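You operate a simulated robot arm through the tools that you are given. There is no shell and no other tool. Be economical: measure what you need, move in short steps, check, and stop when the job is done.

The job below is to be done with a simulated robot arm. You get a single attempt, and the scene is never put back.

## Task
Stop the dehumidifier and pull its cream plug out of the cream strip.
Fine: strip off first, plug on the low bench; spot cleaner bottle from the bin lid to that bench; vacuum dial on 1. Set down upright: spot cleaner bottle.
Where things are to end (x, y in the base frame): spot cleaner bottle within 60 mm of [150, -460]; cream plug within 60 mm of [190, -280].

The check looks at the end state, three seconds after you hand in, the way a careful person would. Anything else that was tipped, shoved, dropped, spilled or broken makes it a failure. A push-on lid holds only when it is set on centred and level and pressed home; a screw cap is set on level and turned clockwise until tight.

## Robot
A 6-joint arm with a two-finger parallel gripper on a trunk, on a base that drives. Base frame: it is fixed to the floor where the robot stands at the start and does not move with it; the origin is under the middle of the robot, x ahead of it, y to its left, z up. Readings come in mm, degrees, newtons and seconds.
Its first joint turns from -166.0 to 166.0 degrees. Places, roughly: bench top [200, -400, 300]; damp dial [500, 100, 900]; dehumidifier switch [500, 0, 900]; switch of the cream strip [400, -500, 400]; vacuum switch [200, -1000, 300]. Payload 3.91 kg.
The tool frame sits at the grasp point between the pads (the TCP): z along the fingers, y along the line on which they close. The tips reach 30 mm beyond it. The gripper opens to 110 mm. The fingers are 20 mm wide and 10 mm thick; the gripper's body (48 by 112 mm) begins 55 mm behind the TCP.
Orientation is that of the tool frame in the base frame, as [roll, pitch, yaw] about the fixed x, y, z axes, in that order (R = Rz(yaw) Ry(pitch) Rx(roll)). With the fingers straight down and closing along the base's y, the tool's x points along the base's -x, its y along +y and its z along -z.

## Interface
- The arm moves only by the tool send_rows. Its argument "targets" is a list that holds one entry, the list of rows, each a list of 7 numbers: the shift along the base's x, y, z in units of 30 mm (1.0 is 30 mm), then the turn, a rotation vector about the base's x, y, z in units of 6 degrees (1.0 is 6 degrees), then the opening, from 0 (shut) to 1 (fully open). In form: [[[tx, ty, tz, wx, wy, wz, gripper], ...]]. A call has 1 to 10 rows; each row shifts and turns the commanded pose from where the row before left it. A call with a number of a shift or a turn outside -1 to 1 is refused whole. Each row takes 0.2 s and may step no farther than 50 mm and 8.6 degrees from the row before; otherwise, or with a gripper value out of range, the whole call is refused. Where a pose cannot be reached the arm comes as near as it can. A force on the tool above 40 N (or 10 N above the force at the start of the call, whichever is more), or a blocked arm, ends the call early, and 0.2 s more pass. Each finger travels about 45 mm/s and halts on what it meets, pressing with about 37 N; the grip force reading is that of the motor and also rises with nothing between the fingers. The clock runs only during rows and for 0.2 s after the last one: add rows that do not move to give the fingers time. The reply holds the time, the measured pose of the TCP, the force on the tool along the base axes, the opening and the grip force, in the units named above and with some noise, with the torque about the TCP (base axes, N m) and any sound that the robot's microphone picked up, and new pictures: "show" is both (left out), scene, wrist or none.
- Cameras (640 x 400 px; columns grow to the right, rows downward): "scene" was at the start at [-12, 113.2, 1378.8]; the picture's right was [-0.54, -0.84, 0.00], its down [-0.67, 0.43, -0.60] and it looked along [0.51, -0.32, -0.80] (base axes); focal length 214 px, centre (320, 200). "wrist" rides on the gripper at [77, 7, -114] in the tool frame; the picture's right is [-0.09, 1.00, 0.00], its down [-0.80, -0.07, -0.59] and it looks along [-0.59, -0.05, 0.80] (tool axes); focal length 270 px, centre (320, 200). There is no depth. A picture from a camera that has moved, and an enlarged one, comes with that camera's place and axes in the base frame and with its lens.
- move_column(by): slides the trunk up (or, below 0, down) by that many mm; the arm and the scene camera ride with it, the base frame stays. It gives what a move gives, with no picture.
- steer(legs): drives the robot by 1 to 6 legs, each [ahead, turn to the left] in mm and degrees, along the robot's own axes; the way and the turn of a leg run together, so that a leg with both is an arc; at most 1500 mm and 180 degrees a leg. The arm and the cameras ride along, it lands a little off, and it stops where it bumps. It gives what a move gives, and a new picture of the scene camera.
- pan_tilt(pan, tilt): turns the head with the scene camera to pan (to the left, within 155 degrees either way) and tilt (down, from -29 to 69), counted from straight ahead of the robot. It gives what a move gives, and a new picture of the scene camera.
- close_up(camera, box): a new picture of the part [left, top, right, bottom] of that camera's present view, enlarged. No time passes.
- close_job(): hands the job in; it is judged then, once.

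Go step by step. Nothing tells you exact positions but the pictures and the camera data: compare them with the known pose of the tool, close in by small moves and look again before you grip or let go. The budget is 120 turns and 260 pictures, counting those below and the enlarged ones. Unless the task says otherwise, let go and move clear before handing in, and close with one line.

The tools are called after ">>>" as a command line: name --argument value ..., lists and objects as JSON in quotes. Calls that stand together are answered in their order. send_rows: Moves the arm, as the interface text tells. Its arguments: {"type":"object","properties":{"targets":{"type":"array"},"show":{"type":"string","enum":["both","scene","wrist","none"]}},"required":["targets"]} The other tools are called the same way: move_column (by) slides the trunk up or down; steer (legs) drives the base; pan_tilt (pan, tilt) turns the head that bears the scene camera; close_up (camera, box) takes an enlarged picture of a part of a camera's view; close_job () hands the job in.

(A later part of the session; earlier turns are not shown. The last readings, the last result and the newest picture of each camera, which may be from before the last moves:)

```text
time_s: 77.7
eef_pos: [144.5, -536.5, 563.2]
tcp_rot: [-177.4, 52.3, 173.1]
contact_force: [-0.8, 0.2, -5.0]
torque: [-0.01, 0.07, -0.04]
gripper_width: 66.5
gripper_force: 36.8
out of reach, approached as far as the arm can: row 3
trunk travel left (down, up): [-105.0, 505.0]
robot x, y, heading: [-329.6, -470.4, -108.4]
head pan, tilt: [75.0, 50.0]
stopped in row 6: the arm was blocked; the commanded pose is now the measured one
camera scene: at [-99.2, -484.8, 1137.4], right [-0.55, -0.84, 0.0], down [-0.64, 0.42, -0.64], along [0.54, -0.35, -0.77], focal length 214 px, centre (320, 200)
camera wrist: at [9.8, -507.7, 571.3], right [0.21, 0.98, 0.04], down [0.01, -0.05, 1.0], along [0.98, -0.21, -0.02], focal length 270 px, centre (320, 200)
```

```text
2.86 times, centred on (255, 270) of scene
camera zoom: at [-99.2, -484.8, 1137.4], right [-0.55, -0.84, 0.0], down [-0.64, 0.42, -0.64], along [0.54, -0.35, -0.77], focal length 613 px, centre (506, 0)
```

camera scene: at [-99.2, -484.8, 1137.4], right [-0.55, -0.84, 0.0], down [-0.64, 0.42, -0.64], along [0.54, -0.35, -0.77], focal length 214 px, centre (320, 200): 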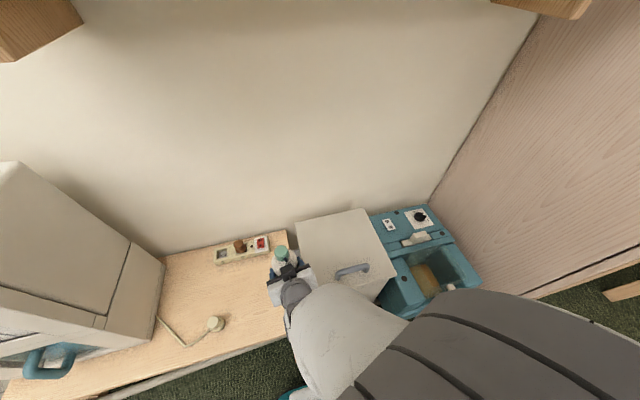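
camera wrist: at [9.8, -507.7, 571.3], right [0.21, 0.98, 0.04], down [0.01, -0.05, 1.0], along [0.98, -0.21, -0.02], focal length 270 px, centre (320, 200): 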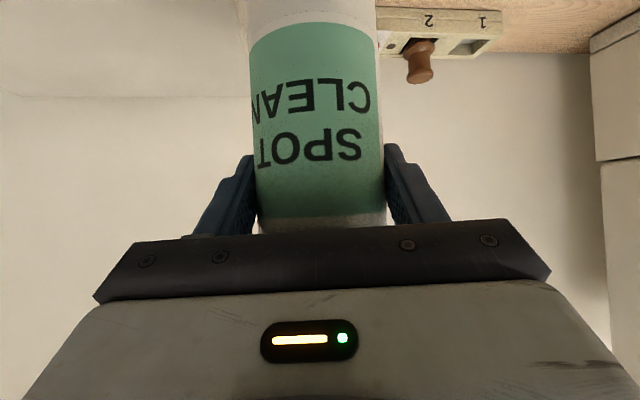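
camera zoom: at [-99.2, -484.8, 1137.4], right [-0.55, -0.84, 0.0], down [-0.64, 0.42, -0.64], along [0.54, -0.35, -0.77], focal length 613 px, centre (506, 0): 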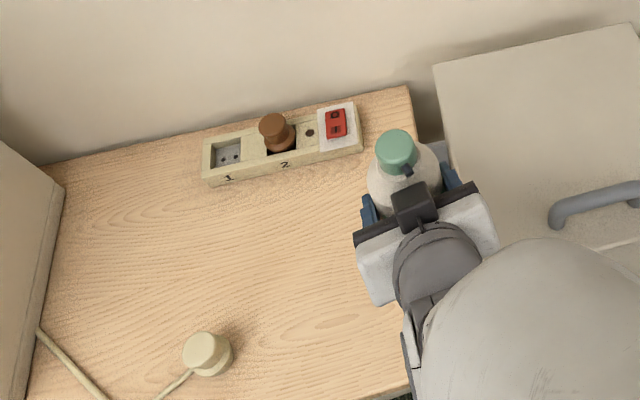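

The arm is blocked, probably against its own mast. Instead I'll carry the bottle by backing the base about 80 mm along the wall.

>>> steer --legs '[[-80, 0]]'

>>> send_rows --targets '[[[-0.4, 0, 0, 0, 0, 0, 0.5], [-0.4, 0, 0, 0, 0, 0, 0.5]]]'

>>> close_up --camera "scene" --box '[170, 200, 340, 340]'

```text
time_s: 78.8
eef_pos: [170.4, -460.9, 562.5]
tcp_rot: [-177.6, 52.3, 173.2]
contact_force: [-0.2, 0.1, -5.3]
torque: [0.03, 0.02, -0.01]
gripper_width: 66.8
gripper_force: 37.4
trunk travel left (down, up): [-105.0, 505.0]
robot x, y, heading: [-307.0, -394.8, -108.1]
head pan, tilt: [75.0, 50.0]
camera scene: at [-74.1, -408.6, 1137.4], right [-0.55, -0.84, 0.0], down [-0.64, 0.42, -0.64], along [0.54, -0.35, -0.77], focal length 214 px, centre (320, 200)
```

scene: 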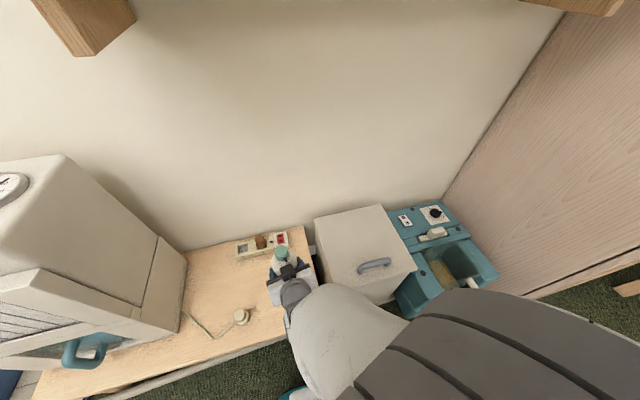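

```text
time_s: 79.4
eef_pos: [145.6, -462.5, 561.1]
tcp_rot: [-177.3, 52.0, 173.0]
contact_force: [1.0, 1.1, -4.6]
torque: [0.0, 0.04, 0.0]
gripper_width: 66.6
gripper_force: 37.2
trunk travel left (down, up): [-105.0, 505.0]
robot x, y, heading: [-307.4, -391.4, -108.5]
head pan, tilt: [75.0, 50.0]
camera scene: at [-74.0, -408.6, 1137.4], right [-0.55, -0.84, 0.0], down [-0.64, 0.42, -0.64], along [0.54, -0.35, -0.77], focal length 214 px, centre (320, 200)
camera wrist: at [11.4, -432.9, 570.5], right [0.21, 0.98, 0.04], down [0.02, -0.04, 1.0], along [0.98, -0.21, -0.03], focal length 270 px, centre (320, 200)
```

scene: 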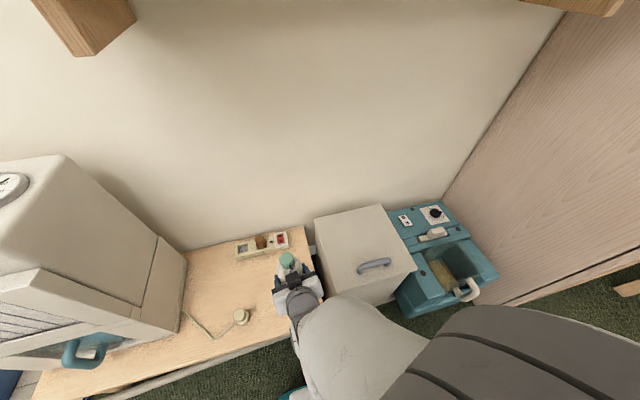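
wrist: 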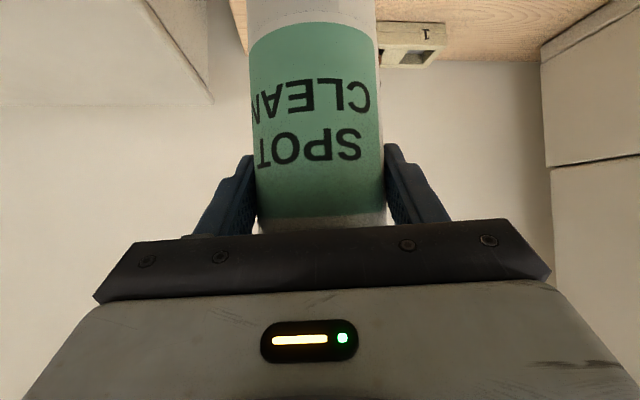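

```text
2.86 times, centred on (255, 270) of scene
camera zoom: at [-74.0, -408.6, 1137.4], right [-0.55, -0.84, 0.0], down [-0.64, 0.42, -0.64], along [0.54, -0.35, -0.77], focal length 613 px, centre (506, 0)
```

zoom: 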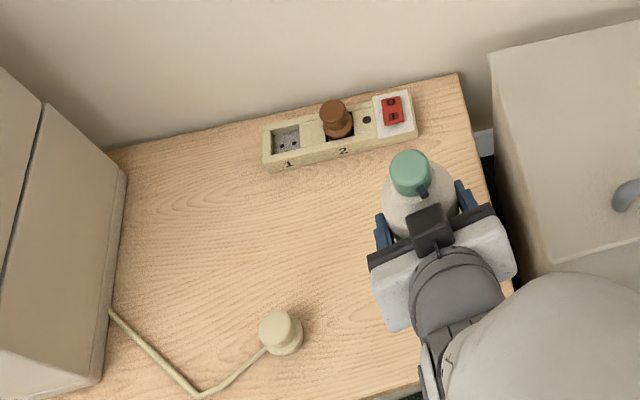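

>>> move_column --by -95

>>> send_rows --targets '[[[0, 0, -0.2, 0, 0, 0, 0.5]]]'

>>> close_up --camera "scene" --box '[200, 180, 370, 320]'

```text
time_s: 80.7
eef_pos: [144.5, -461.9, 466.6]
tcp_rot: [-177.2, 52.1, 172.9]
contact_force: [-0.5, -0.2, -4.0]
torque: [-0.01, 0.04, 0.0]
gripper_width: 66.4
gripper_force: 37.0
trunk travel left (down, up): [-10.0, 600.0]
robot x, y, heading: [-303.8, -389.5, -108.3]
head pan, tilt: [75.0, 50.0]
```

```text
time_s: 81.0
eef_pos: [147.6, -463.1, 468.3]
tcp_rot: [-177.1, 52.9, 172.9]
contact_force: [0.6, -0.1, -4.6]
torque: [0.0, 0.03, 0.02]
gripper_width: 66.7
gripper_force: 37.1
trunk travel left (down, up): [-10.0, 600.0]
robot x, y, heading: [-304.5, -393.8, -108.1]
head pan, tilt: [75.0, 50.0]
camera scene: at [-74.1, -408.6, 1042.4], right [-0.55, -0.84, 0.0], down [-0.64, 0.42, -0.64], along [0.54, -0.35, -0.77], focal length 214 px, centre (320, 200)
camera wrist: at [13.0, -433.1, 476.3], right [0.22, 0.98, 0.04], down [0.0, -0.04, 1.0], along [0.98, -0.22, -0.01], focal length 270 px, centre (320, 200)
```

scene: 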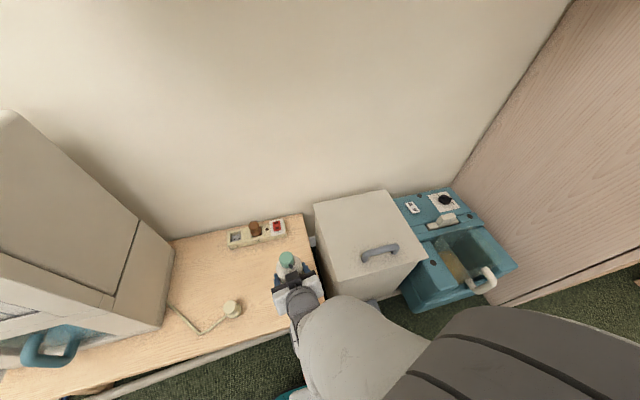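
wrist: 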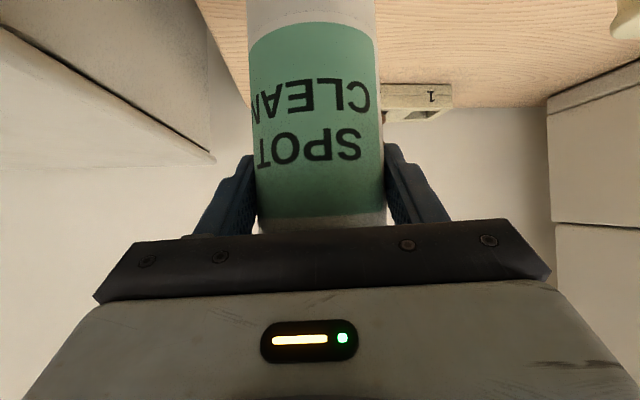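

```text
2.86 times, centred on (285, 250) of scene
camera zoom: at [-74.1, -408.6, 1042.4], right [-0.55, -0.84, 0.0], down [-0.64, 0.42, -0.64], along [0.54, -0.35, -0.77], focal length 613 px, centre (420, 57)
```

zoom: 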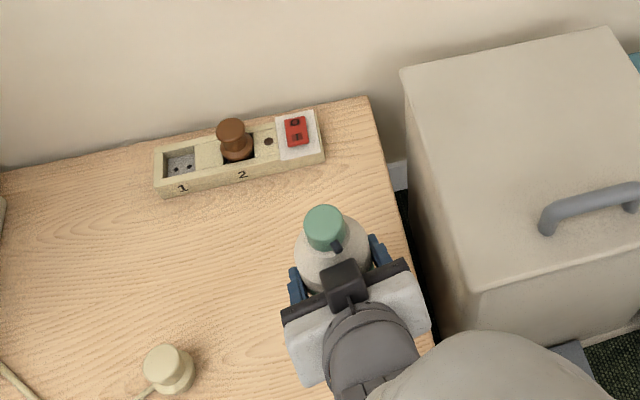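

>>> send_rows --targets '[[[0, 0, -0.3, 0, 0, 0, 0.5], [0, 0, -0.3, 0, 0, 0, 0.5], [0, 0, 0, 0, 0, 0, 0.5]]]' --show "none"

```text
time_s: 81.8
eef_pos: [148.8, -463.3, 462.4]
tcp_rot: [-176.7, 53.0, 172.9]
contact_force: [0.7, -0.7, -4.9]
torque: [0.02, 0.03, -0.03]
gripper_width: 66.5
gripper_force: 37.3
out of reach, approached as far as the arm can: row 2
trunk travel left (down, up): [-10.0, 600.0]
robot x, y, heading: [-307.9, -394.3, -108.3]
head pan, tilt: [75.0, 50.0]
```

The arm is at a wrist limit here. Reaching out a little (+x, still in tolerance) should let me go lower.

>>> move_column --by -10

>>> send_rows --targets '[[[0.4, 0, -0.1, 0, 0, 0, 0.5], [0.4, 0, -0.3, 0, 0, 0, 0.5], [0, 0, -0.3, 0, 0, 0, 0.5], [0, 0, 0, 0, 0, 0, 0.5]]]'

```text
time_s: 82.4
eef_pos: [147.7, -465.8, 452.6]
tcp_rot: [-176.6, 52.9, 173.0]
contact_force: [-0.3, -0.3, -4.5]
torque: [-0.01, 0.07, 0.0]
gripper_width: 66.6
gripper_force: 37.1
trunk travel left (down, up): [0.0, 610.0]
robot x, y, heading: [-303.8, -396.3, -108.0]
head pan, tilt: [75.0, 50.0]
```

```text
time_s: 83.4
eef_pos: [173.5, -464.6, 432.4]
tcp_rot: [-176.2, 52.9, 173.2]
contact_force: [-1.2, 0.3, -4.9]
torque: [-0.01, 0.02, 0.02]
gripper_width: 66.4
gripper_force: 36.8
trunk travel left (down, up): [0.0, 610.0]
robot x, y, heading: [-305.2, -390.9, -108.2]
head pan, tilt: [75.0, 50.0]
camera scene: at [-74.1, -408.6, 1032.4], right [-0.55, -0.84, 0.0], down [-0.64, 0.42, -0.64], along [0.54, -0.35, -0.77], focal length 214 px, centre (320, 200)
camera wrist: at [38.8, -432.9, 439.1], right [0.22, 0.97, 0.03], down [0.0, -0.03, 1.0], along [0.98, -0.22, -0.01], focal length 270 px, centre (320, 200)
```

scene: 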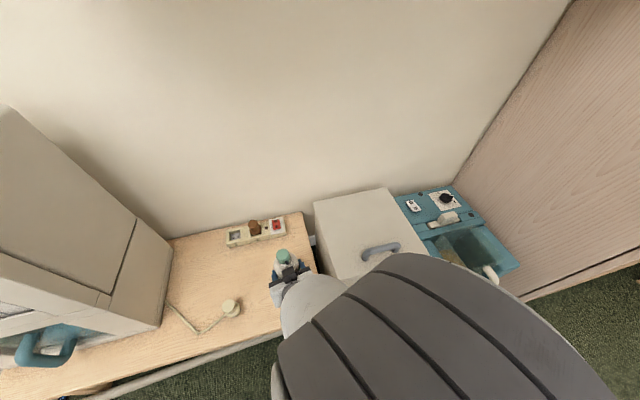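
wrist: 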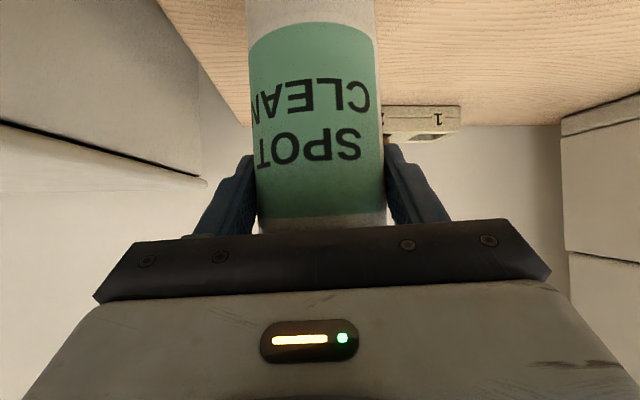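

>>> send_rows --targets '[[[0.05, 0, -0.15, 0, 0, 0, 0.5], [0.05, 0, -0.15, 0, 0, 0, 0.5], [0, 0, -0.1, 0, 0, 0, 0.5], [0, 0, -0.1, 0, 0, 0, 0.5]]]' --show "wrist"

```text
time_s: 84.4
eef_pos: [179.8, -465.3, 424.4]
tcp_rot: [-175.7, 53.4, 173.1]
contact_force: [-3.9, 4.0, 12.3]
torque: [0.87, 0.28, 0.17]
gripper_width: 66.5
gripper_force: 36.9
out of reach, approached as far as the arm can: row 4
trunk travel left (down, up): [0.0, 610.0]
robot x, y, heading: [-309.5, -393.2, -108.0]
head pan, tilt: [75.0, 50.0]
camera wrist: at [44.7, -433.2, 429.9], right [0.23, 0.97, 0.03], down [0.0, -0.03, 1.0], along [0.97, -0.23, 0.0], focal length 270 px, centre (320, 200)
```

wrist: 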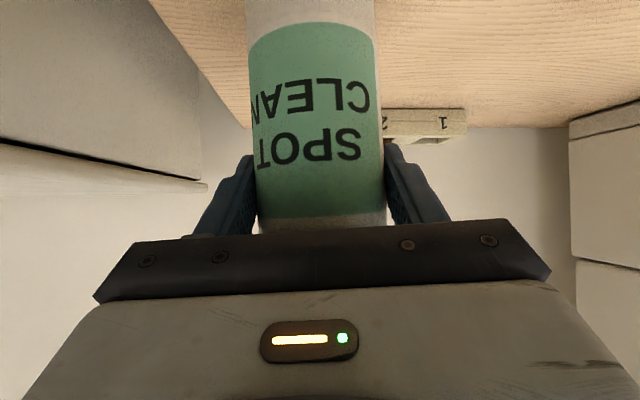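

Contact at bench height (base z≈326). Opening, then backing straight out.

>>> send_rows --targets '[[[0, 0, 0, 0, 0, 0, 0.64], [0, 0, 0, 0, 0, 0, 0.75], [0, 0, 0, 0, 0, 0, 1], [0, 0, 0, 0, 0, 0, 1]]]'

>>> close_up --camera "scene" --box '[200, 180, 370, 320]'

```text
time_s: 85.4
eef_pos: [177.9, -464.7, 421.1]
tcp_rot: [-175.6, 53.0, 173.2]
contact_force: [0.3, -0.2, -0.4]
torque: [0.0, -0.02, -0.02]
gripper_width: 109.9
gripper_force: 0.0
trunk travel left (down, up): [0.0, 610.0]
robot x, y, heading: [-308.9, -391.2, -108.1]
head pan, tilt: [75.0, 50.0]
camera scene: at [-74.3, -408.6, 1032.4], right [-0.55, -0.84, 0.0], down [-0.64, 0.42, -0.64], along [0.54, -0.35, -0.77], focal length 214 px, centre (320, 200)
camera wrist: at [44.3, -433.3, 428.4], right [0.23, 0.97, 0.02], down [0.0, -0.03, 1.0], along [0.97, -0.23, -0.01], focal length 270 px, centre (320, 200)
```

scene: 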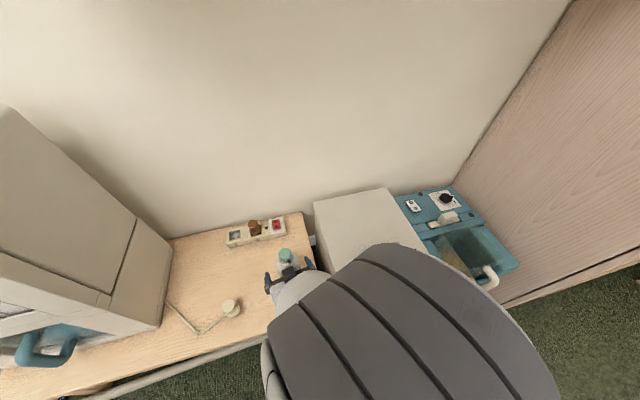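
wrist: 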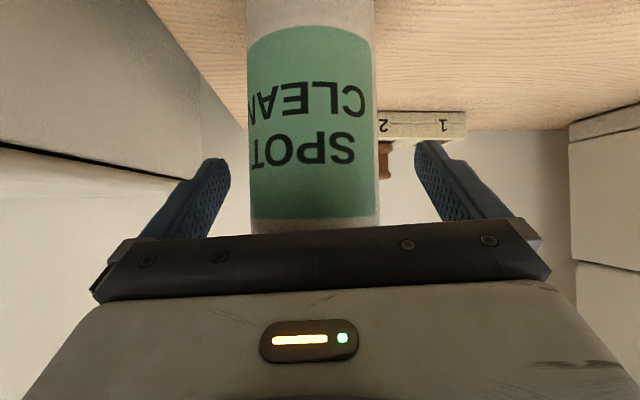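

```text
2.86 times, centred on (285, 250) of scene
camera zoom: at [-74.3, -408.6, 1032.4], right [-0.55, -0.84, 0.0], down [-0.64, 0.42, -0.64], along [0.54, -0.35, -0.77], focal length 613 px, centre (420, 57)
```

zoom: 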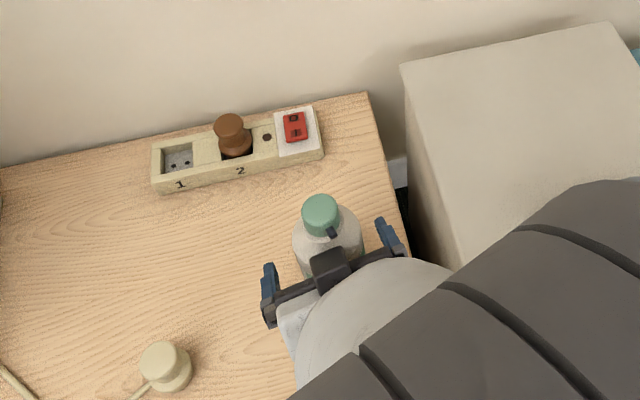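

The bottle stands at about (186, -470), within tolerance. I'll raise the trunk to lift the fingers straight up past it.

>>> move_column --by 260

>>> pan_tilt --pan 45 --tilt 50

```text
time_s: 88.1
eef_pos: [177.7, -466.1, 678.5]
tcp_rot: [-175.5, 52.7, 173.3]
contact_force: [0.1, 0.4, 0.2]
torque: [0.01, -0.01, 0.01]
gripper_width: 110.2
gripper_force: 0.1
trunk travel left (down, up): [-260.0, 350.0]
robot x, y, heading: [-305.6, -389.1, -108.3]
head pan, tilt: [75.0, 50.0]
```

```text
time_s: 89.0
eef_pos: [177.7, -465.9, 678.3]
tcp_rot: [-175.6, 52.7, 173.4]
contact_force: [0.0, 0.2, 0.0]
torque: [-0.03, 0.01, 0.03]
gripper_width: 109.8
gripper_force: 0.2
trunk travel left (down, up): [-260.0, 350.0]
robot x, y, heading: [-305.8, -394.4, -107.9]
head pan, tilt: [45.0, 50.0]
camera scene: at [-104.0, -435.1, 1292.5], right [-0.89, -0.45, 0.0], down [-0.35, 0.68, -0.64], along [0.29, -0.57, -0.77], focal length 214 px, centre (320, 200)
```

scene: 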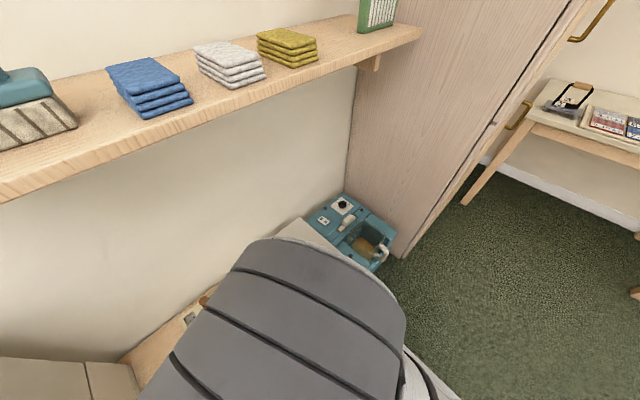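

Bottle placed. Now the vacuum dial; a close look.

>>> close_up --camera "scene" --box '[295, 180, 405, 280]'

>>> close_up --camera "scene" --box '[320, 188, 370, 225]'

```text
4.00 times, centred on (350, 230) of scene
camera zoom: at [-104.0, -435.1, 1292.5], right [-0.89, -0.45, 0.0], down [-0.35, 0.68, -0.64], along [0.29, -0.57, -0.77], focal length 858 px, centre (200, 80)
```

zoom: 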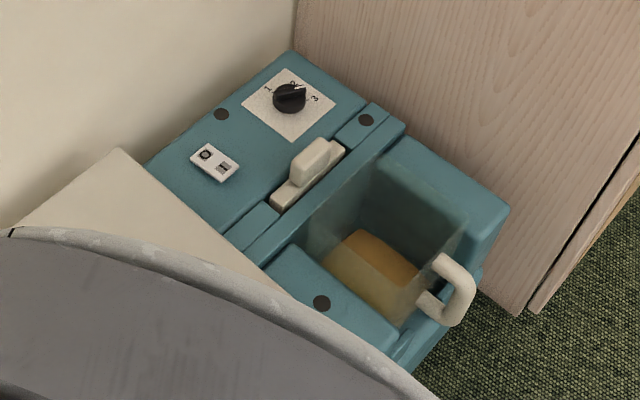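

```text
10.81 times, centred on (345, 206) of scene
camera zoom: at [-104.0, -435.1, 1292.5], right [-0.89, -0.45, 0.0], down [-0.35, 0.68, -0.64], along [0.29, -0.57, -0.77], focal length 2319 px, centre (50, 130)
```

zoom: 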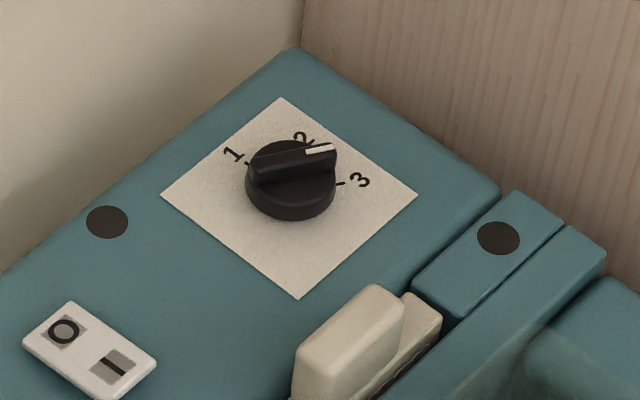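

The dial points at 3; 1 is towards the wall, about 119° counter-clockwise from there. The dial is near (113, -1122, 390). I'll level the tool and then drive along the wall to it.

>>> send_rows --targets '[[[0, 0, 0, 0.13, 0.975, 0, 0.6], [0, 0, 0, 0.13, 0.975, 0, 0.6], [0, 0, 0, 0.13, 0.975, 0, 0.6], [0, 0, 0, 0.13, 0.975, 0, 0.6], [0, 0, 0, 0.13, 0.975, 0, 0.6], [0, 0, 0, 0.13, 0.975, 0, 0.6], [0, 0, 0, 0.13, 0.975, 0, 0.6], [0, 0, 0, 0.13, 0.975, 0, 0.6], [0, 0, 0, 0.13, 0.975, 0, 0.6]]]' --show "wrist"

```text
time_s: 91.0
eef_pos: [176.1, -463.9, 672.3]
tcp_rot: [-176.2, 2.0, 173.7]
contact_force: [-0.3, -0.8, 0.2]
torque: [0.0, -0.02, -0.01]
gripper_width: 66.0
gripper_force: 0.0
out of reach, approached as far as the arm can: row 5, 6, 7
trunk travel left (down, up): [-260.0, 350.0]
robot x, y, heading: [-307.4, -392.9, -108.0]
head pan, tilt: [45.0, 50.0]
camera wrist: at [98.0, -440.0, 782.9], right [0.2, 0.98, -0.07], down [0.77, -0.12, 0.63], along [0.6, -0.17, -0.78], focal length 270 px, centre (320, 200)
```

wrist: 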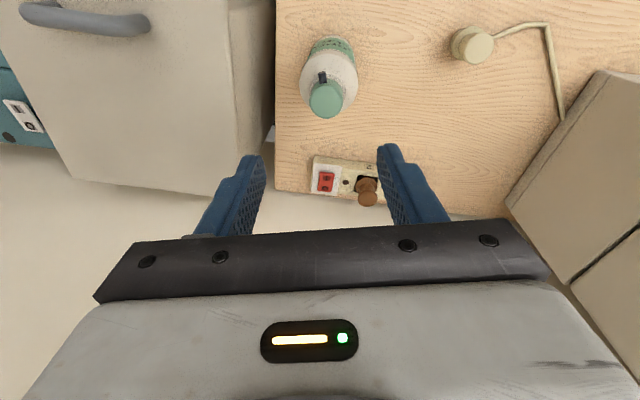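

>>> send_rows --targets '[[[-0.5, 0, 0.5, 0.66, 0.26, 0, 0.6]]]' --show "none"

>>> steer --legs '[[0, 7], [420, 0], [0, -8]]'

>>> pan_tilt --pan 40 --tilt 60

```text
time_s: 91.5
eef_pos: [162.4, -464.5, 688.6]
tcp_rot: [-179.9, 0.1, 173.6]
contact_force: [-0.1, 0.2, -1.0]
torque: [-0.06, 0.03, 0.01]
gripper_width: 66.0
gripper_force: 0.1
trunk travel left (down, up): [-260.0, 350.0]
robot x, y, heading: [-303.2, -391.1, -108.3]
head pan, tilt: [45.0, 50.0]
```

```text
time_s: 94.7
eef_pos: [88.1, -815.6, 688.2]
tcp_rot: [-179.8, 0.2, -178.9]
contact_force: [0.1, -0.2, 0.7]
torque: [-0.04, 0.02, 0.01]
gripper_width: 66.1
gripper_force: 0.0
trunk travel left (down, up): [-260.0, 350.0]
robot x, y, heading: [-393.4, -802.1, -100.8]
head pan, tilt: [45.0, 50.0]
stopped in leg 2: the robot was blocked; the commanded pose is now the measured one
camera scene: at [-184.1, -820.5, 1292.5], right [-0.83, -0.56, 0.0], down [-0.43, 0.63, -0.64], along [0.36, -0.53, -0.77], focal length 214 px, centre (320, 200)
```

scene: 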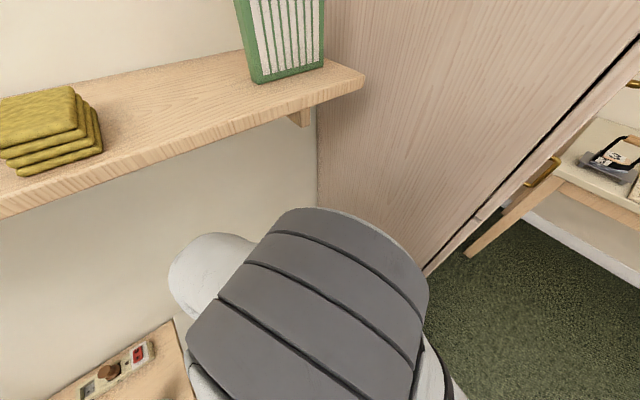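

```text
time_s: 95.4
eef_pos: [87.0, -815.6, 688.1]
tcp_rot: [-179.7, 0.2, -179.1]
contact_force: [0.1, 0.8, -0.6]
torque: [0.02, 0.04, 0.0]
gripper_width: 65.9
gripper_force: 0.1
trunk travel left (down, up): [-260.0, 350.0]
robot x, y, heading: [-388.0, -804.1, -100.8]
head pan, tilt: [40.0, 60.0]
camera scene: at [-194.8, -814.9, 1279.9], right [-0.87, -0.49, 0.0], down [-0.42, 0.75, -0.5], along [0.24, -0.44, -0.87], focal length 214 px, centre (320, 200)
```

scene: 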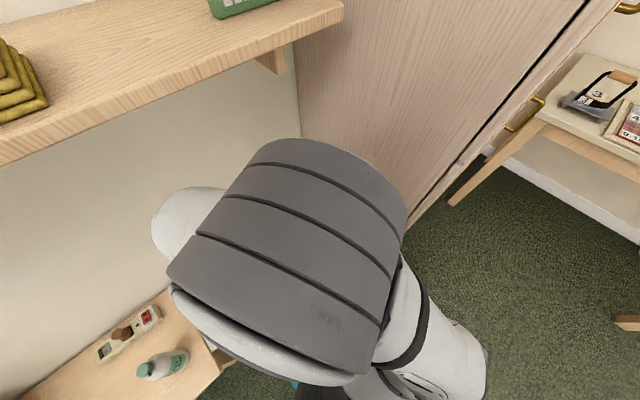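

Blocked again, probably my front corner at the cupboard panel. I'll back off, straighten and look with the wrist camera.

>>> steer --legs '[[-40, 0], [0, -8]]'

>>> send_rows --targets '[[[0, 0, 0, 0, 0, 0, 0.6]]]' --show "wrist"

>>> pan_tilt --pan 5 --tilt 65

```text
time_s: 96.9
eef_pos: [87.2, -842.6, 686.5]
tcp_rot: [-179.8, 0.2, 172.9]
contact_force: [0.2, -0.2, -0.7]
torque: [-0.01, -0.02, 0.02]
gripper_width: 66.0
gripper_force: 0.0
trunk travel left (down, up): [-260.0, 350.0]
robot x, y, heading: [-385.5, -763.9, -108.3]
head pan, tilt: [40.0, 60.0]
camera scene: at [-193.2, -799.2, 1279.9], right [-0.93, -0.37, 0.0], down [-0.32, 0.8, -0.5], along [0.18, -0.47, -0.87], focal length 214 px, centre (320, 200)
```

scene: 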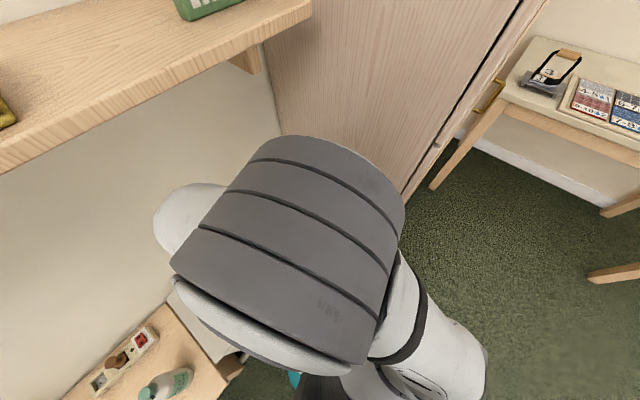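

```text
time_s: 97.3
eef_pos: [88.2, -841.9, 688.3]
tcp_rot: [-179.8, 0.2, 172.9]
contact_force: [0.7, 0.8, 0.1]
torque: [0.02, 0.0, 0.0]
gripper_width: 66.0
gripper_force: 0.1
trunk travel left (down, up): [-260.0, 350.0]
robot x, y, heading: [-385.5, -763.3, -108.3]
head pan, tilt: [40.0, 60.0]
camera wrist: at [12.9, -825.8, 802.2], right [0.21, 0.98, 0.0], down [0.78, -0.17, 0.6], along [0.58, -0.13, -0.8], focal length 270 px, centre (320, 200)
```

wrist: 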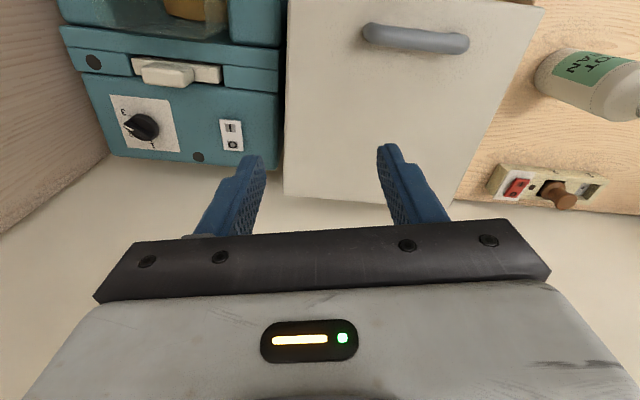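

```text
time_s: 98.3
eef_pos: [87.9, -842.2, 688.9]
tcp_rot: [-179.8, 0.2, 172.9]
contact_force: [-0.5, -0.3, 0.1]
torque: [-0.04, 0.02, 0.0]
gripper_width: 66.0
gripper_force: 0.0
trunk travel left (down, up): [-260.0, 350.0]
robot x, y, heading: [-387.6, -763.1, -108.5]
head pan, tilt: [5.0, 65.0]
camera scene: at [-231.9, -796.7, 1274.3], right [-0.97, 0.23, 0.0], down [0.21, 0.88, -0.42], along [-0.1, -0.41, -0.91], focal length 214 px, centre (320, 200)
```

scene: 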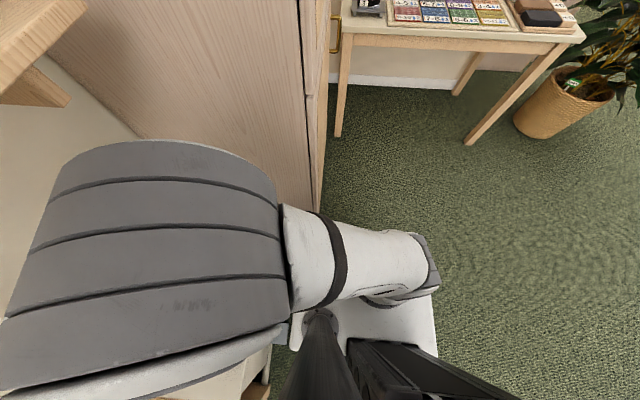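

The wrist view shows the vacuum and bin in place. The dial is near (112, -1130, 390), about 617 mm from the axis, within reach. I'll move over it and turn the gripper to line up with the bar.

>>> send_rows --targets '[[[0.08, -0.95, 0, 0, 0, -1, 0.6], [0.08, -0.95, 0, 0, 0, -1, 0.6], [0.08, -0.95, 0, 0, 0, -1, 0.6], [0.08, -0.95, 0, 0, 0, -1, 0.6], [0.08, -0.95, 0, 0, 0, -1, 0.6], [0.08, -0.95, 0, 0, 0, -1, 0.6], [0.08, -0.95, 0, 0, 0, -1, 0.6], [0.08, -0.95, 0, 0, 0, -1, 0.6], [0.08, -0.95, 0, 0, 0, -1, 0.6], [0.08, -0.95, 0, 0, 0, -1, 0.6]]]' --show "wrist"

```text
time_s: 100.5
eef_pos: [112.3, -1128.8, 687.1]
tcp_rot: [-179.7, 0.3, 112.7]
contact_force: [0.4, 0.2, 0.1]
torque: [-0.01, 0.0, -0.02]
gripper_width: 66.1
gripper_force: 0.0
trunk travel left (down, up): [-260.0, 350.0]
robot x, y, heading: [-387.1, -766.6, -108.4]
head pan, tilt: [5.0, 65.0]
camera wrist: at [89.1, -1052.6, 802.3], right [0.95, 0.3, 0.0], down [0.25, -0.76, 0.6], along [0.18, -0.57, -0.8], focal length 270 px, centre (320, 200)
```

wrist: 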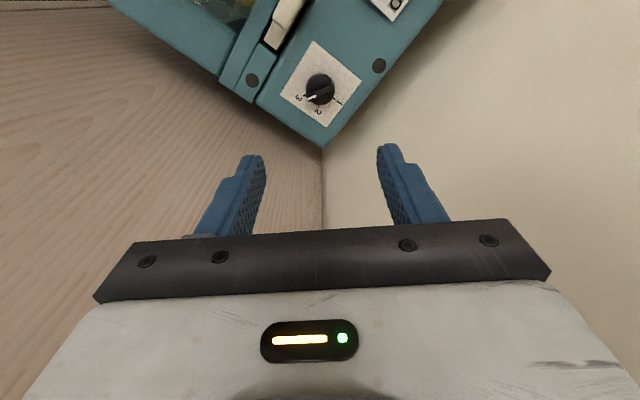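

>>> close_up --camera "wrist" --box '[270, 35, 370, 135]'

```text
4.00 times, centred on (320, 85) of wrist
camera zoom: at [89.1, -1052.6, 802.3], right [0.95, 0.3, 0.0], down [0.25, -0.76, 0.6], along [0.18, -0.57, -0.8], focal length 1081 px, centre (320, 660)
```

zoom: 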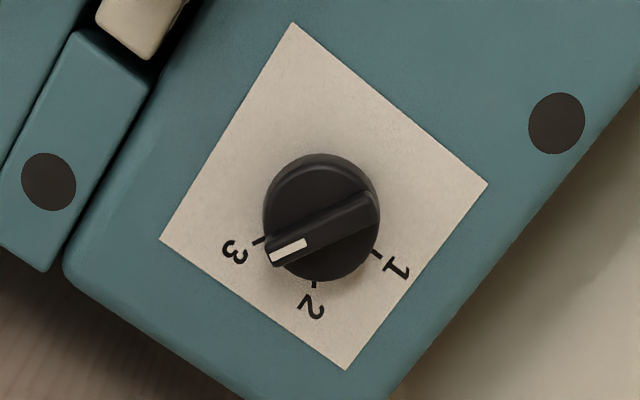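

The bar points exactly at 3. The refined dial position is about (122, -1160, 350). I'll finish turning to yaw ≈40.5° and lower.

>>> send_rows --targets '[[[0, -0.2, 0, 0, 0, -1, 0.5], [0, -0.2, 0, 0, 0, -1, 0.5], [0, -0.2, 0, 0, 0, -1, 0.5], [0, -0.2, 0, 0, 0, -1, 0.5], [0, 0, 0, 0, 0, -1, 0.5], [0, 0, 0, 0, 0, -1, 0.5], [0, 0, 0, 0, 0, -1, 0.5], [0, 0, 0, 0, 0, -1, 0.5], [0, 0, 0, 0, 0, -1, 0.5], [0, 0, 0, 0, 0, -1, 0.5]]]' --show "none"

>>> send_rows --targets '[[[0, 0, 0, 0, 0, -1, 0.5], [0, 0, 0, 0, 0, -1, 0.5]]]' --show "none"

>>> move_column --by -190

>>> send_rows --targets '[[[0, 0, 0, 0, 0, 0, 0.5]]]' --show "wrist"

```text
time_s: 102.7
eef_pos: [111.7, -1151.9, 686.3]
tcp_rot: [-179.8, 0.2, 52.9]
contact_force: [-0.4, 0.5, -1.1]
torque: [-0.02, -0.02, 0.0]
gripper_width: 55.0
gripper_force: 0.0
trunk travel left (down, up): [-260.0, 350.0]
robot x, y, heading: [-382.1, -762.7, -108.3]
head pan, tilt: [5.0, 65.0]
```

```text
time_s: 103.3
eef_pos: [110.5, -1150.3, 686.9]
tcp_rot: [-179.8, 0.2, 40.9]
contact_force: [0.3, 0.4, 0.6]
torque: [0.02, -0.01, -0.02]
gripper_width: 55.0
gripper_force: 0.1
trunk travel left (down, up): [-260.0, 350.0]
robot x, y, heading: [-389.1, -764.0, -108.6]
head pan, tilt: [5.0, 65.0]
```

```text
time_s: 105.4
eef_pos: [111.9, -1150.6, 497.1]
tcp_rot: [-179.8, 0.3, 41.0]
contact_force: [0.1, -0.4, -0.5]
torque: [0.01, 0.0, -0.05]
gripper_width: 55.0
gripper_force: 0.0
trunk travel left (down, up): [-70.0, 540.0]
robot x, y, heading: [-387.3, -762.1, -108.3]
head pan, tilt: [5.0, 65.0]
```

```text
time_s: 105.8
eef_pos: [112.4, -1151.8, 496.9]
tcp_rot: [-179.7, 0.2, 41.0]
contact_force: [0.0, 0.6, 0.7]
torque: [0.0, 0.02, 0.0]
gripper_width: 54.9
gripper_force: 0.0
trunk travel left (down, up): [-70.0, 540.0]
robot x, y, heading: [-382.5, -765.5, -108.4]
head pan, tilt: [5.0, 65.0]
camera wrist: at [175.5, -1106.1, 611.6], right [0.59, -0.81, 0.0], down [-0.65, -0.47, 0.6], along [-0.49, -0.35, -0.8], focal length 270 px, centre (320, 200)
```

wrist: 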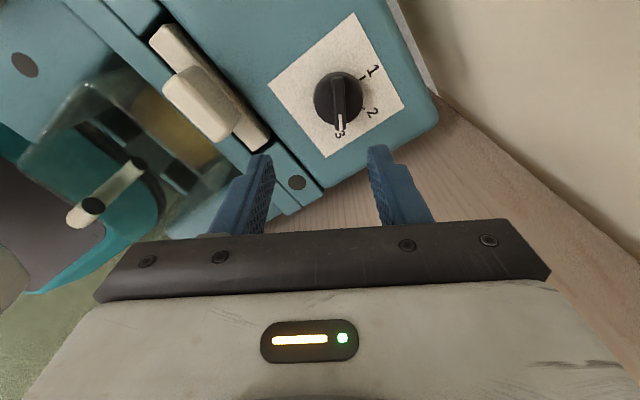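

>>> send_rows --targets '[[[0.37, -0.45, 0, 0, 0, 0, 0.35]]]' --show "none"

>>> move_column --by -70

>>> send_rows --targets '[[[0, 0, -0.8, 0, 0, 0, 0.35], [0, 0, 0, 0, 0, 0, 0.35]]]' --show "wrist"

>>> close_up --camera "wrist" --box '[240, 60, 400, 180]'

```text
time_s: 106.2
eef_pos: [122.8, -1165.5, 497.2]
tcp_rot: [-179.8, 0.2, 40.8]
contact_force: [0.4, -0.1, -0.7]
torque: [-0.01, 0.01, -0.02]
gripper_width: 38.3
gripper_force: 0.1
trunk travel left (down, up): [-70.0, 540.0]
robot x, y, heading: [-386.9, -764.0, -108.4]
head pan, tilt: [5.0, 65.0]
```

```text
time_s: 107.3
eef_pos: [123.1, -1165.1, 426.7]
tcp_rot: [-179.8, 0.3, 40.9]
contact_force: [-0.7, -0.6, -0.5]
torque: [-0.04, -0.01, -0.03]
gripper_width: 38.4
gripper_force: 0.0
trunk travel left (down, up): [0.0, 610.0]
robot x, y, heading: [-387.4, -760.0, -108.7]
head pan, tilt: [5.0, 65.0]
```

```text
time_s: 107.9
eef_pos: [122.5, -1165.6, 402.3]
tcp_rot: [-179.8, 0.2, 40.9]
contact_force: [0.5, -0.3, -0.2]
torque: [0.03, 0.01, 0.03]
gripper_width: 38.5
gripper_force: 0.1
trunk travel left (down, up): [0.0, 610.0]
robot x, y, heading: [-387.1, -762.0, -108.3]
head pan, tilt: [5.0, 65.0]
camera wrist: at [186.3, -1120.4, 517.1], right [0.59, -0.81, 0.0], down [-0.65, -0.47, 0.6], along [-0.49, -0.35, -0.8], focal length 270 px, centre (320, 200)
```

wrist: 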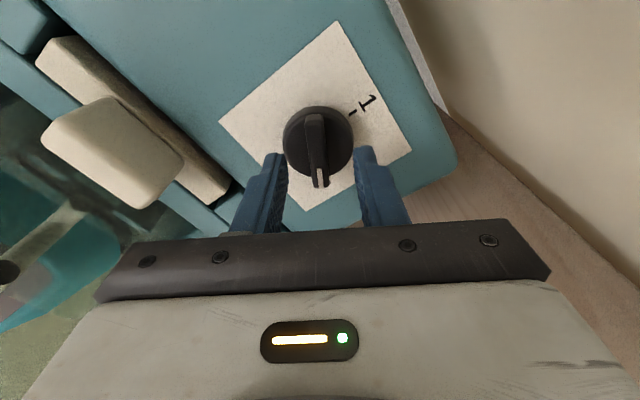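

```text
3.33 times, centred on (320, 120) of wrist
camera zoom: at [186.3, -1120.4, 517.1], right [0.59, -0.81, 0.0], down [-0.65, -0.47, 0.6], along [-0.49, -0.35, -0.8], focal length 901 px, centre (320, 467)
```

zoom: 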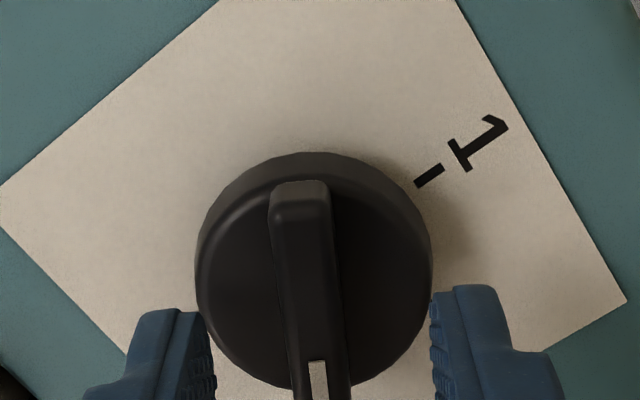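

Aligned with the bar. I'll narrow the fingers, lower onto the knob's shoulder and then grip the bar.

>>> send_rows --targets '[[[-0.04, 0.05, -0.5, 0, 0, 0, 0.25], [0, 0, -0.3, 0, 0, 0, 0.25], [0, 0, -0.15, 0, 0, 0, 0.25], [0, 0, -0.1, 0, 0, 0, 0.25], [0, 0, 0, 0, 0, 0, 0.25]]]' --show "wrist"

>>> close_up --camera "wrist" --box '[240, 80, 400, 200]'

```text
time_s: 108.4
eef_pos: [123.4, -1167.5, 391.1]
tcp_rot: [179.6, 0.1, 40.9]
contact_force: [-8.2, 5.7, 20.6]
torque: [0.51, 0.46, 0.06]
gripper_width: 32.1
gripper_force: 4.6
trunk travel left (down, up): [0.0, 610.0]
robot x, y, heading: [-386.8, -759.2, -108.2]
head pan, tilt: [5.0, 65.0]
stopped in row 2: the force on the tool passed its limit (the readings are from after the stop); the commanded pose is now the measured one
camera wrist: at [185.7, -1120.5, 505.2], right [0.59, -0.81, 0.01], down [-0.65, -0.47, 0.59], along [-0.48, -0.35, -0.8], focal length 270 px, centre (320, 200)
```

wrist: 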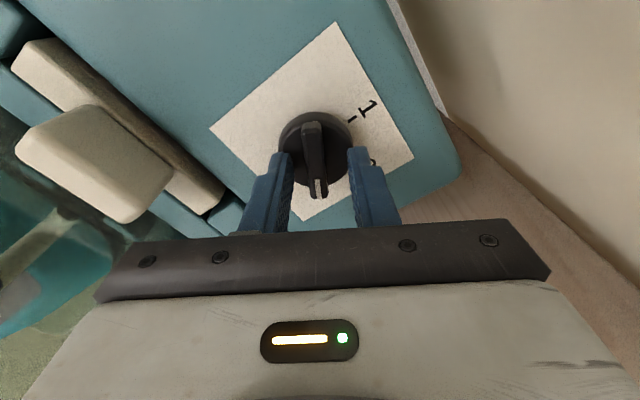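

```text
3.33 times, centred on (320, 140) of wrist
camera zoom: at [185.7, -1120.5, 505.2], right [0.59, -0.81, 0.01], down [-0.65, -0.47, 0.59], along [-0.48, -0.35, -0.8], focal length 901 px, centre (320, 400)
```

zoom: 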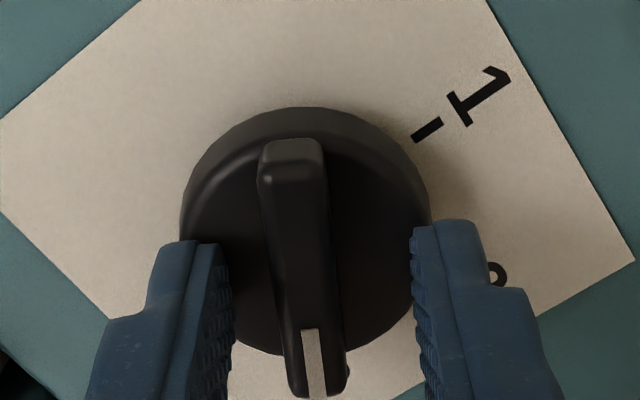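

The shoulder was touched at tip z≈361, so the knob is a bit higher and its centre is at about (128, -1159). I'll lift 2 mm, recentre and close on the bar.

>>> send_rows --targets '[[[0, 0, 0.2, 0, 0, 0, 0.29], [0.15, 0.28, 0, 0, 0, 0, 0.29], [0, 0, 0, 0, 0, 0, 0.29]]]' --show "none"

>>> close_up --camera "wrist" --box '[240, 80, 400, 200]'

```text
time_s: 109.2
eef_pos: [126.6, -1158.3, 393.5]
tcp_rot: [179.7, 0.1, 40.8]
contact_force: [0.6, -0.4, 0.1]
torque: [0.0, -0.03, -0.01]
gripper_width: 31.9
gripper_force: 0.1
trunk travel left (down, up): [0.0, 610.0]
robot x, y, heading: [-385.4, -763.5, -108.4]
head pan, tilt: [5.0, 65.0]
```

```text
3.33 times, centred on (320, 140) of wrist
camera zoom: at [190.1, -1112.3, 507.4], right [0.59, -0.81, 0.0], down [-0.65, -0.47, 0.6], along [-0.48, -0.35, -0.8], focal length 901 px, centre (320, 400)
```

zoom: 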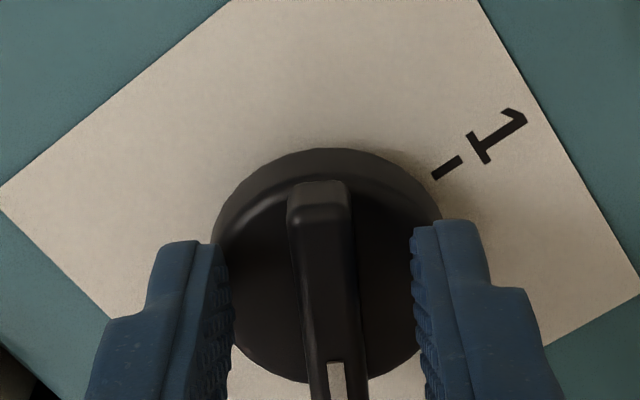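

>>> send_rows --targets '[[[0, 0, 0, 0, 0, 0, 0.02], [0, 0, 0, 0, 0, 0, 0.02], [0, 0, 0, 0, 0, 0, 0.02]]]' --show "none"

>>> close_up --camera "wrist" --box '[240, 80, 400, 200]'

```text
time_s: 110.0
eef_pos: [127.5, -1159.7, 392.5]
tcp_rot: [179.6, 0.0, 40.9]
contact_force: [9.9, -10.0, -0.2]
torque: [-0.01, -0.15, 0.68]
gripper_width: 10.9
gripper_force: 36.7
trunk travel left (down, up): [0.0, 610.0]
robot x, y, heading: [-385.4, -763.2, -108.4]
head pan, tilt: [5.0, 65.0]
```

```text
3.33 times, centred on (320, 140) of wrist
camera zoom: at [190.5, -1113.1, 507.7], right [0.59, -0.81, 0.01], down [-0.65, -0.47, 0.59], along [-0.48, -0.35, -0.8], focal length 901 px, centre (320, 400)
```

zoom: 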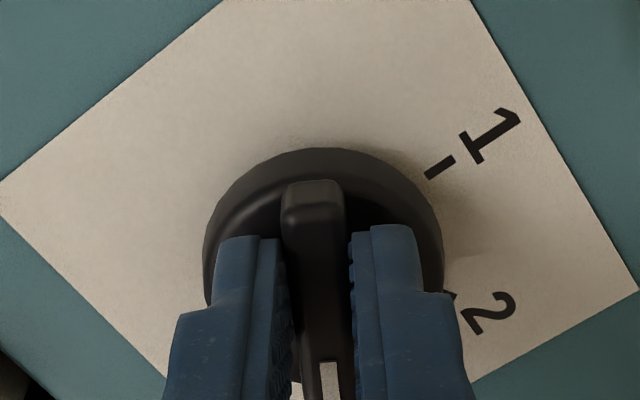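

The bar is gripped at 11 mm. Turning counter-clockwise in stages, keeping an eye on the forces.

>>> send_rows --targets '[[[0.03, -0.04, 0, 0, 0, 0.5, 0.02], [0, 0, 0, 0, 0, 1, 0.02], [0, 0, 0, 0, 0, 1, 0.02], [0, 0, 0, 0, 0, 1, 0.02], [0, 0, 0, 0, 0, 1, 0.02]]]' --show "wrist"

```text
time_s: 111.2
eef_pos: [127.8, -1159.1, 392.5]
tcp_rot: [180.0, 0.1, 67.9]
contact_force: [-26.3, 15.1, 2.4]
torque: [-0.29, 1.13, -0.21]
gripper_width: 10.6
gripper_force: 37.0
trunk travel left (down, up): [0.0, 610.0]
robot x, y, heading: [-385.3, -766.8, -108.5]
head pan, tilt: [5.0, 65.0]
camera wrist: at [162.7, -1089.1, 507.9], right [0.89, -0.46, 0.0], down [-0.37, -0.72, 0.59], along [-0.27, -0.53, -0.8], focal length 270 px, centre (320, 200)
```

wrist: 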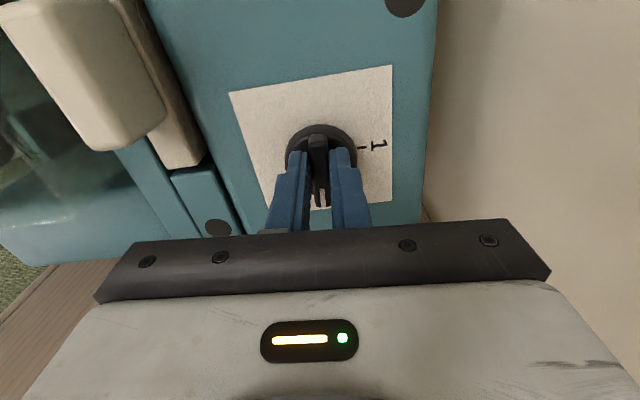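

>>> send_rows --targets '[[[-0.1, 0.06, 0, 0, 0, 0, 0.02], [0, 0, 0, 0, 0, 0, 0.02]]]' --show "none"

>>> close_up --camera "wrist" --box '[220, 50, 420, 220]'

```text
time_s: 111.8
eef_pos: [125.2, -1158.2, 392.9]
tcp_rot: [179.8, 0.0, 67.7]
contact_force: [-19.6, 6.8, -0.2]
torque: [1.0, 0.22, -0.13]
gripper_width: 10.8
gripper_force: 37.2
trunk travel left (down, up): [0.0, 610.0]
robot x, y, heading: [-385.5, -765.4, -108.4]
head pan, tilt: [5.0, 65.0]
```

```text
2.35 times, centred on (320, 135) of wrist
camera zoom: at [160.9, -1088.5, 507.7], right [0.89, -0.46, 0.0], down [-0.37, -0.71, 0.59], along [-0.27, -0.53, -0.8], focal length 636 px, centre (320, 353)
```

zoom: 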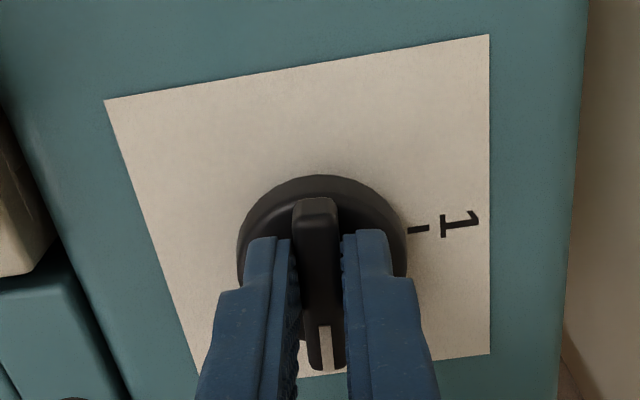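

>>> send_rows --targets '[[[-0.16, 0.05, 0, 0, 0, 0, 0.02], [0, 0, 0, 0, 0, 0, 0.02]]]' --show "none"

>>> send_rows --targets '[[[0, 0, 0, 0, 0, 0.8, 0.02], [0, 0, 0, 0, 0, 0.8, 0.02], [0, 0, 0, 0, 0, 0.8, 0.02]]]' --show "none"

```text
time_s: 112.4
eef_pos: [123.9, -1157.8, 394.5]
tcp_rot: [179.3, 0.1, 67.9]
contact_force: [20.7, -8.9, 0.7]
torque: [-0.14, -0.49, 0.15]
gripper_width: 10.8
gripper_force: 36.5
trunk travel left (down, up): [0.0, 610.0]
robot x, y, heading: [-383.0, -760.5, -108.5]
head pan, tilt: [5.0, 65.0]
```

```text
time_s: 113.2
eef_pos: [121.9, -1157.7, 394.1]
tcp_rot: [179.5, 0.2, 82.3]
contact_force: [27.7, -15.0, -0.1]
torque: [-0.46, -0.47, 0.18]
gripper_width: 10.8
gripper_force: 36.8
trunk travel left (down, up): [0.0, 610.0]
robot x, y, heading: [-386.6, -763.5, -108.3]
head pan, tilt: [5.0, 65.0]
```

>>> send_rows --targets '[[[0.1, -0.05, 0, 0, 0, 0, 0.02], [0, 0, 0, 0, 0, 0, 0.02]]]' --show "none"

>>> send_rows --targets '[[[0, 0, 0, 0, 0, 0.8, 0.02], [0, 0, 0, 0, 0, 0.8, 0.02], [0, 0, 0, 0, 0, 0.8, 0.02]]]' --show "wrist"

```text
time_s: 113.8
eef_pos: [123.0, -1158.6, 394.2]
tcp_rot: [179.8, 0.1, 82.4]
contact_force: [6.8, -3.2, 5.5]
torque: [-0.92, 0.09, 0.01]
gripper_width: 11.0
gripper_force: 37.0
trunk travel left (down, up): [0.0, 610.0]
robot x, y, heading: [-384.6, -763.5, -108.6]
head pan, tilt: [5.0, 65.0]
```

```text
time_s: 114.6
eef_pos: [122.4, -1157.6, 393.5]
tcp_rot: [179.9, -0.1, 96.7]
contact_force: [-17.9, 7.5, 9.1]
torque: [-0.53, 0.47, -0.09]
gripper_width: 10.6
gripper_force: 36.9
trunk travel left (down, up): [0.0, 610.0]
robot x, y, heading: [-385.0, -761.7, -108.1]
head pan, tilt: [5.0, 65.0]
camera wrist: at [120.0, -1080.3, 508.0], right [1.0, 0.03, 0.0], down [0.02, -0.8, 0.59], along [0.02, -0.59, -0.81], focal length 270 px, centre (320, 200)
```

wrist: 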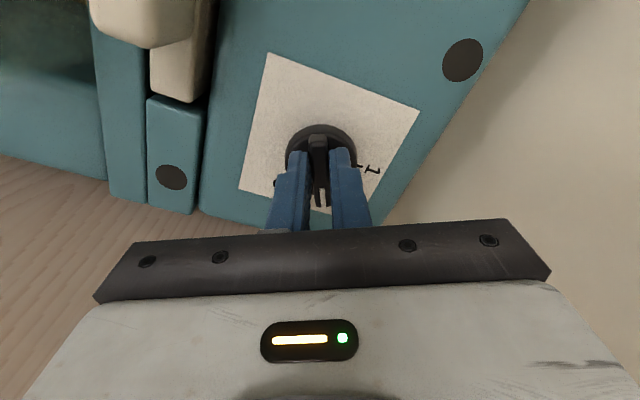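

>>> send_rows --targets '[[[-0.05, 0.02, 0, 0, 0, 0.5, 0.02], [0, 0, 0, 0, 0, 0.8, 0.02], [0, 0, 0, 0, 0, 0.8, 0.02], [0, 0, 0, 0, 0, 0.8, 0.02]]]' --show "none"

```text
time_s: 115.6
eef_pos: [120.7, -1159.2, 392.5]
tcp_rot: [179.7, 0.0, 114.1]
contact_force: [-24.7, -5.6, 0.2]
torque: [-0.28, 0.7, -0.14]
gripper_width: 10.8
gripper_force: 36.8
trunk travel left (down, up): [0.0, 610.0]
robot x, y, heading: [-386.3, -763.2, -108.3]
head pan, tilt: [5.0, 65.0]
```

>>> send_rows --targets '[[[-0.08, -0.02, 0, 0, 0, 0.3, 0.02], [0, 0, 0, 0, 0, 0.8, 0.02], [0, 0, 0, 0, 0, 0.8, 0.02], [0, 0, 0, 0, 0, 0.8, 0.02]]]' --show "none"

```text
time_s: 116.6
eef_pos: [120.3, -1159.0, 393.1]
tcp_rot: [179.7, 0.2, 130.4]
contact_force: [-11.4, -18.4, -0.9]
torque: [-1.25, -0.19, -0.13]
gripper_width: 11.0
gripper_force: 37.0
trunk travel left (down, up): [0.0, 610.0]
robot x, y, heading: [-385.7, -765.3, -108.6]
head pan, tilt: [5.0, 65.0]
```

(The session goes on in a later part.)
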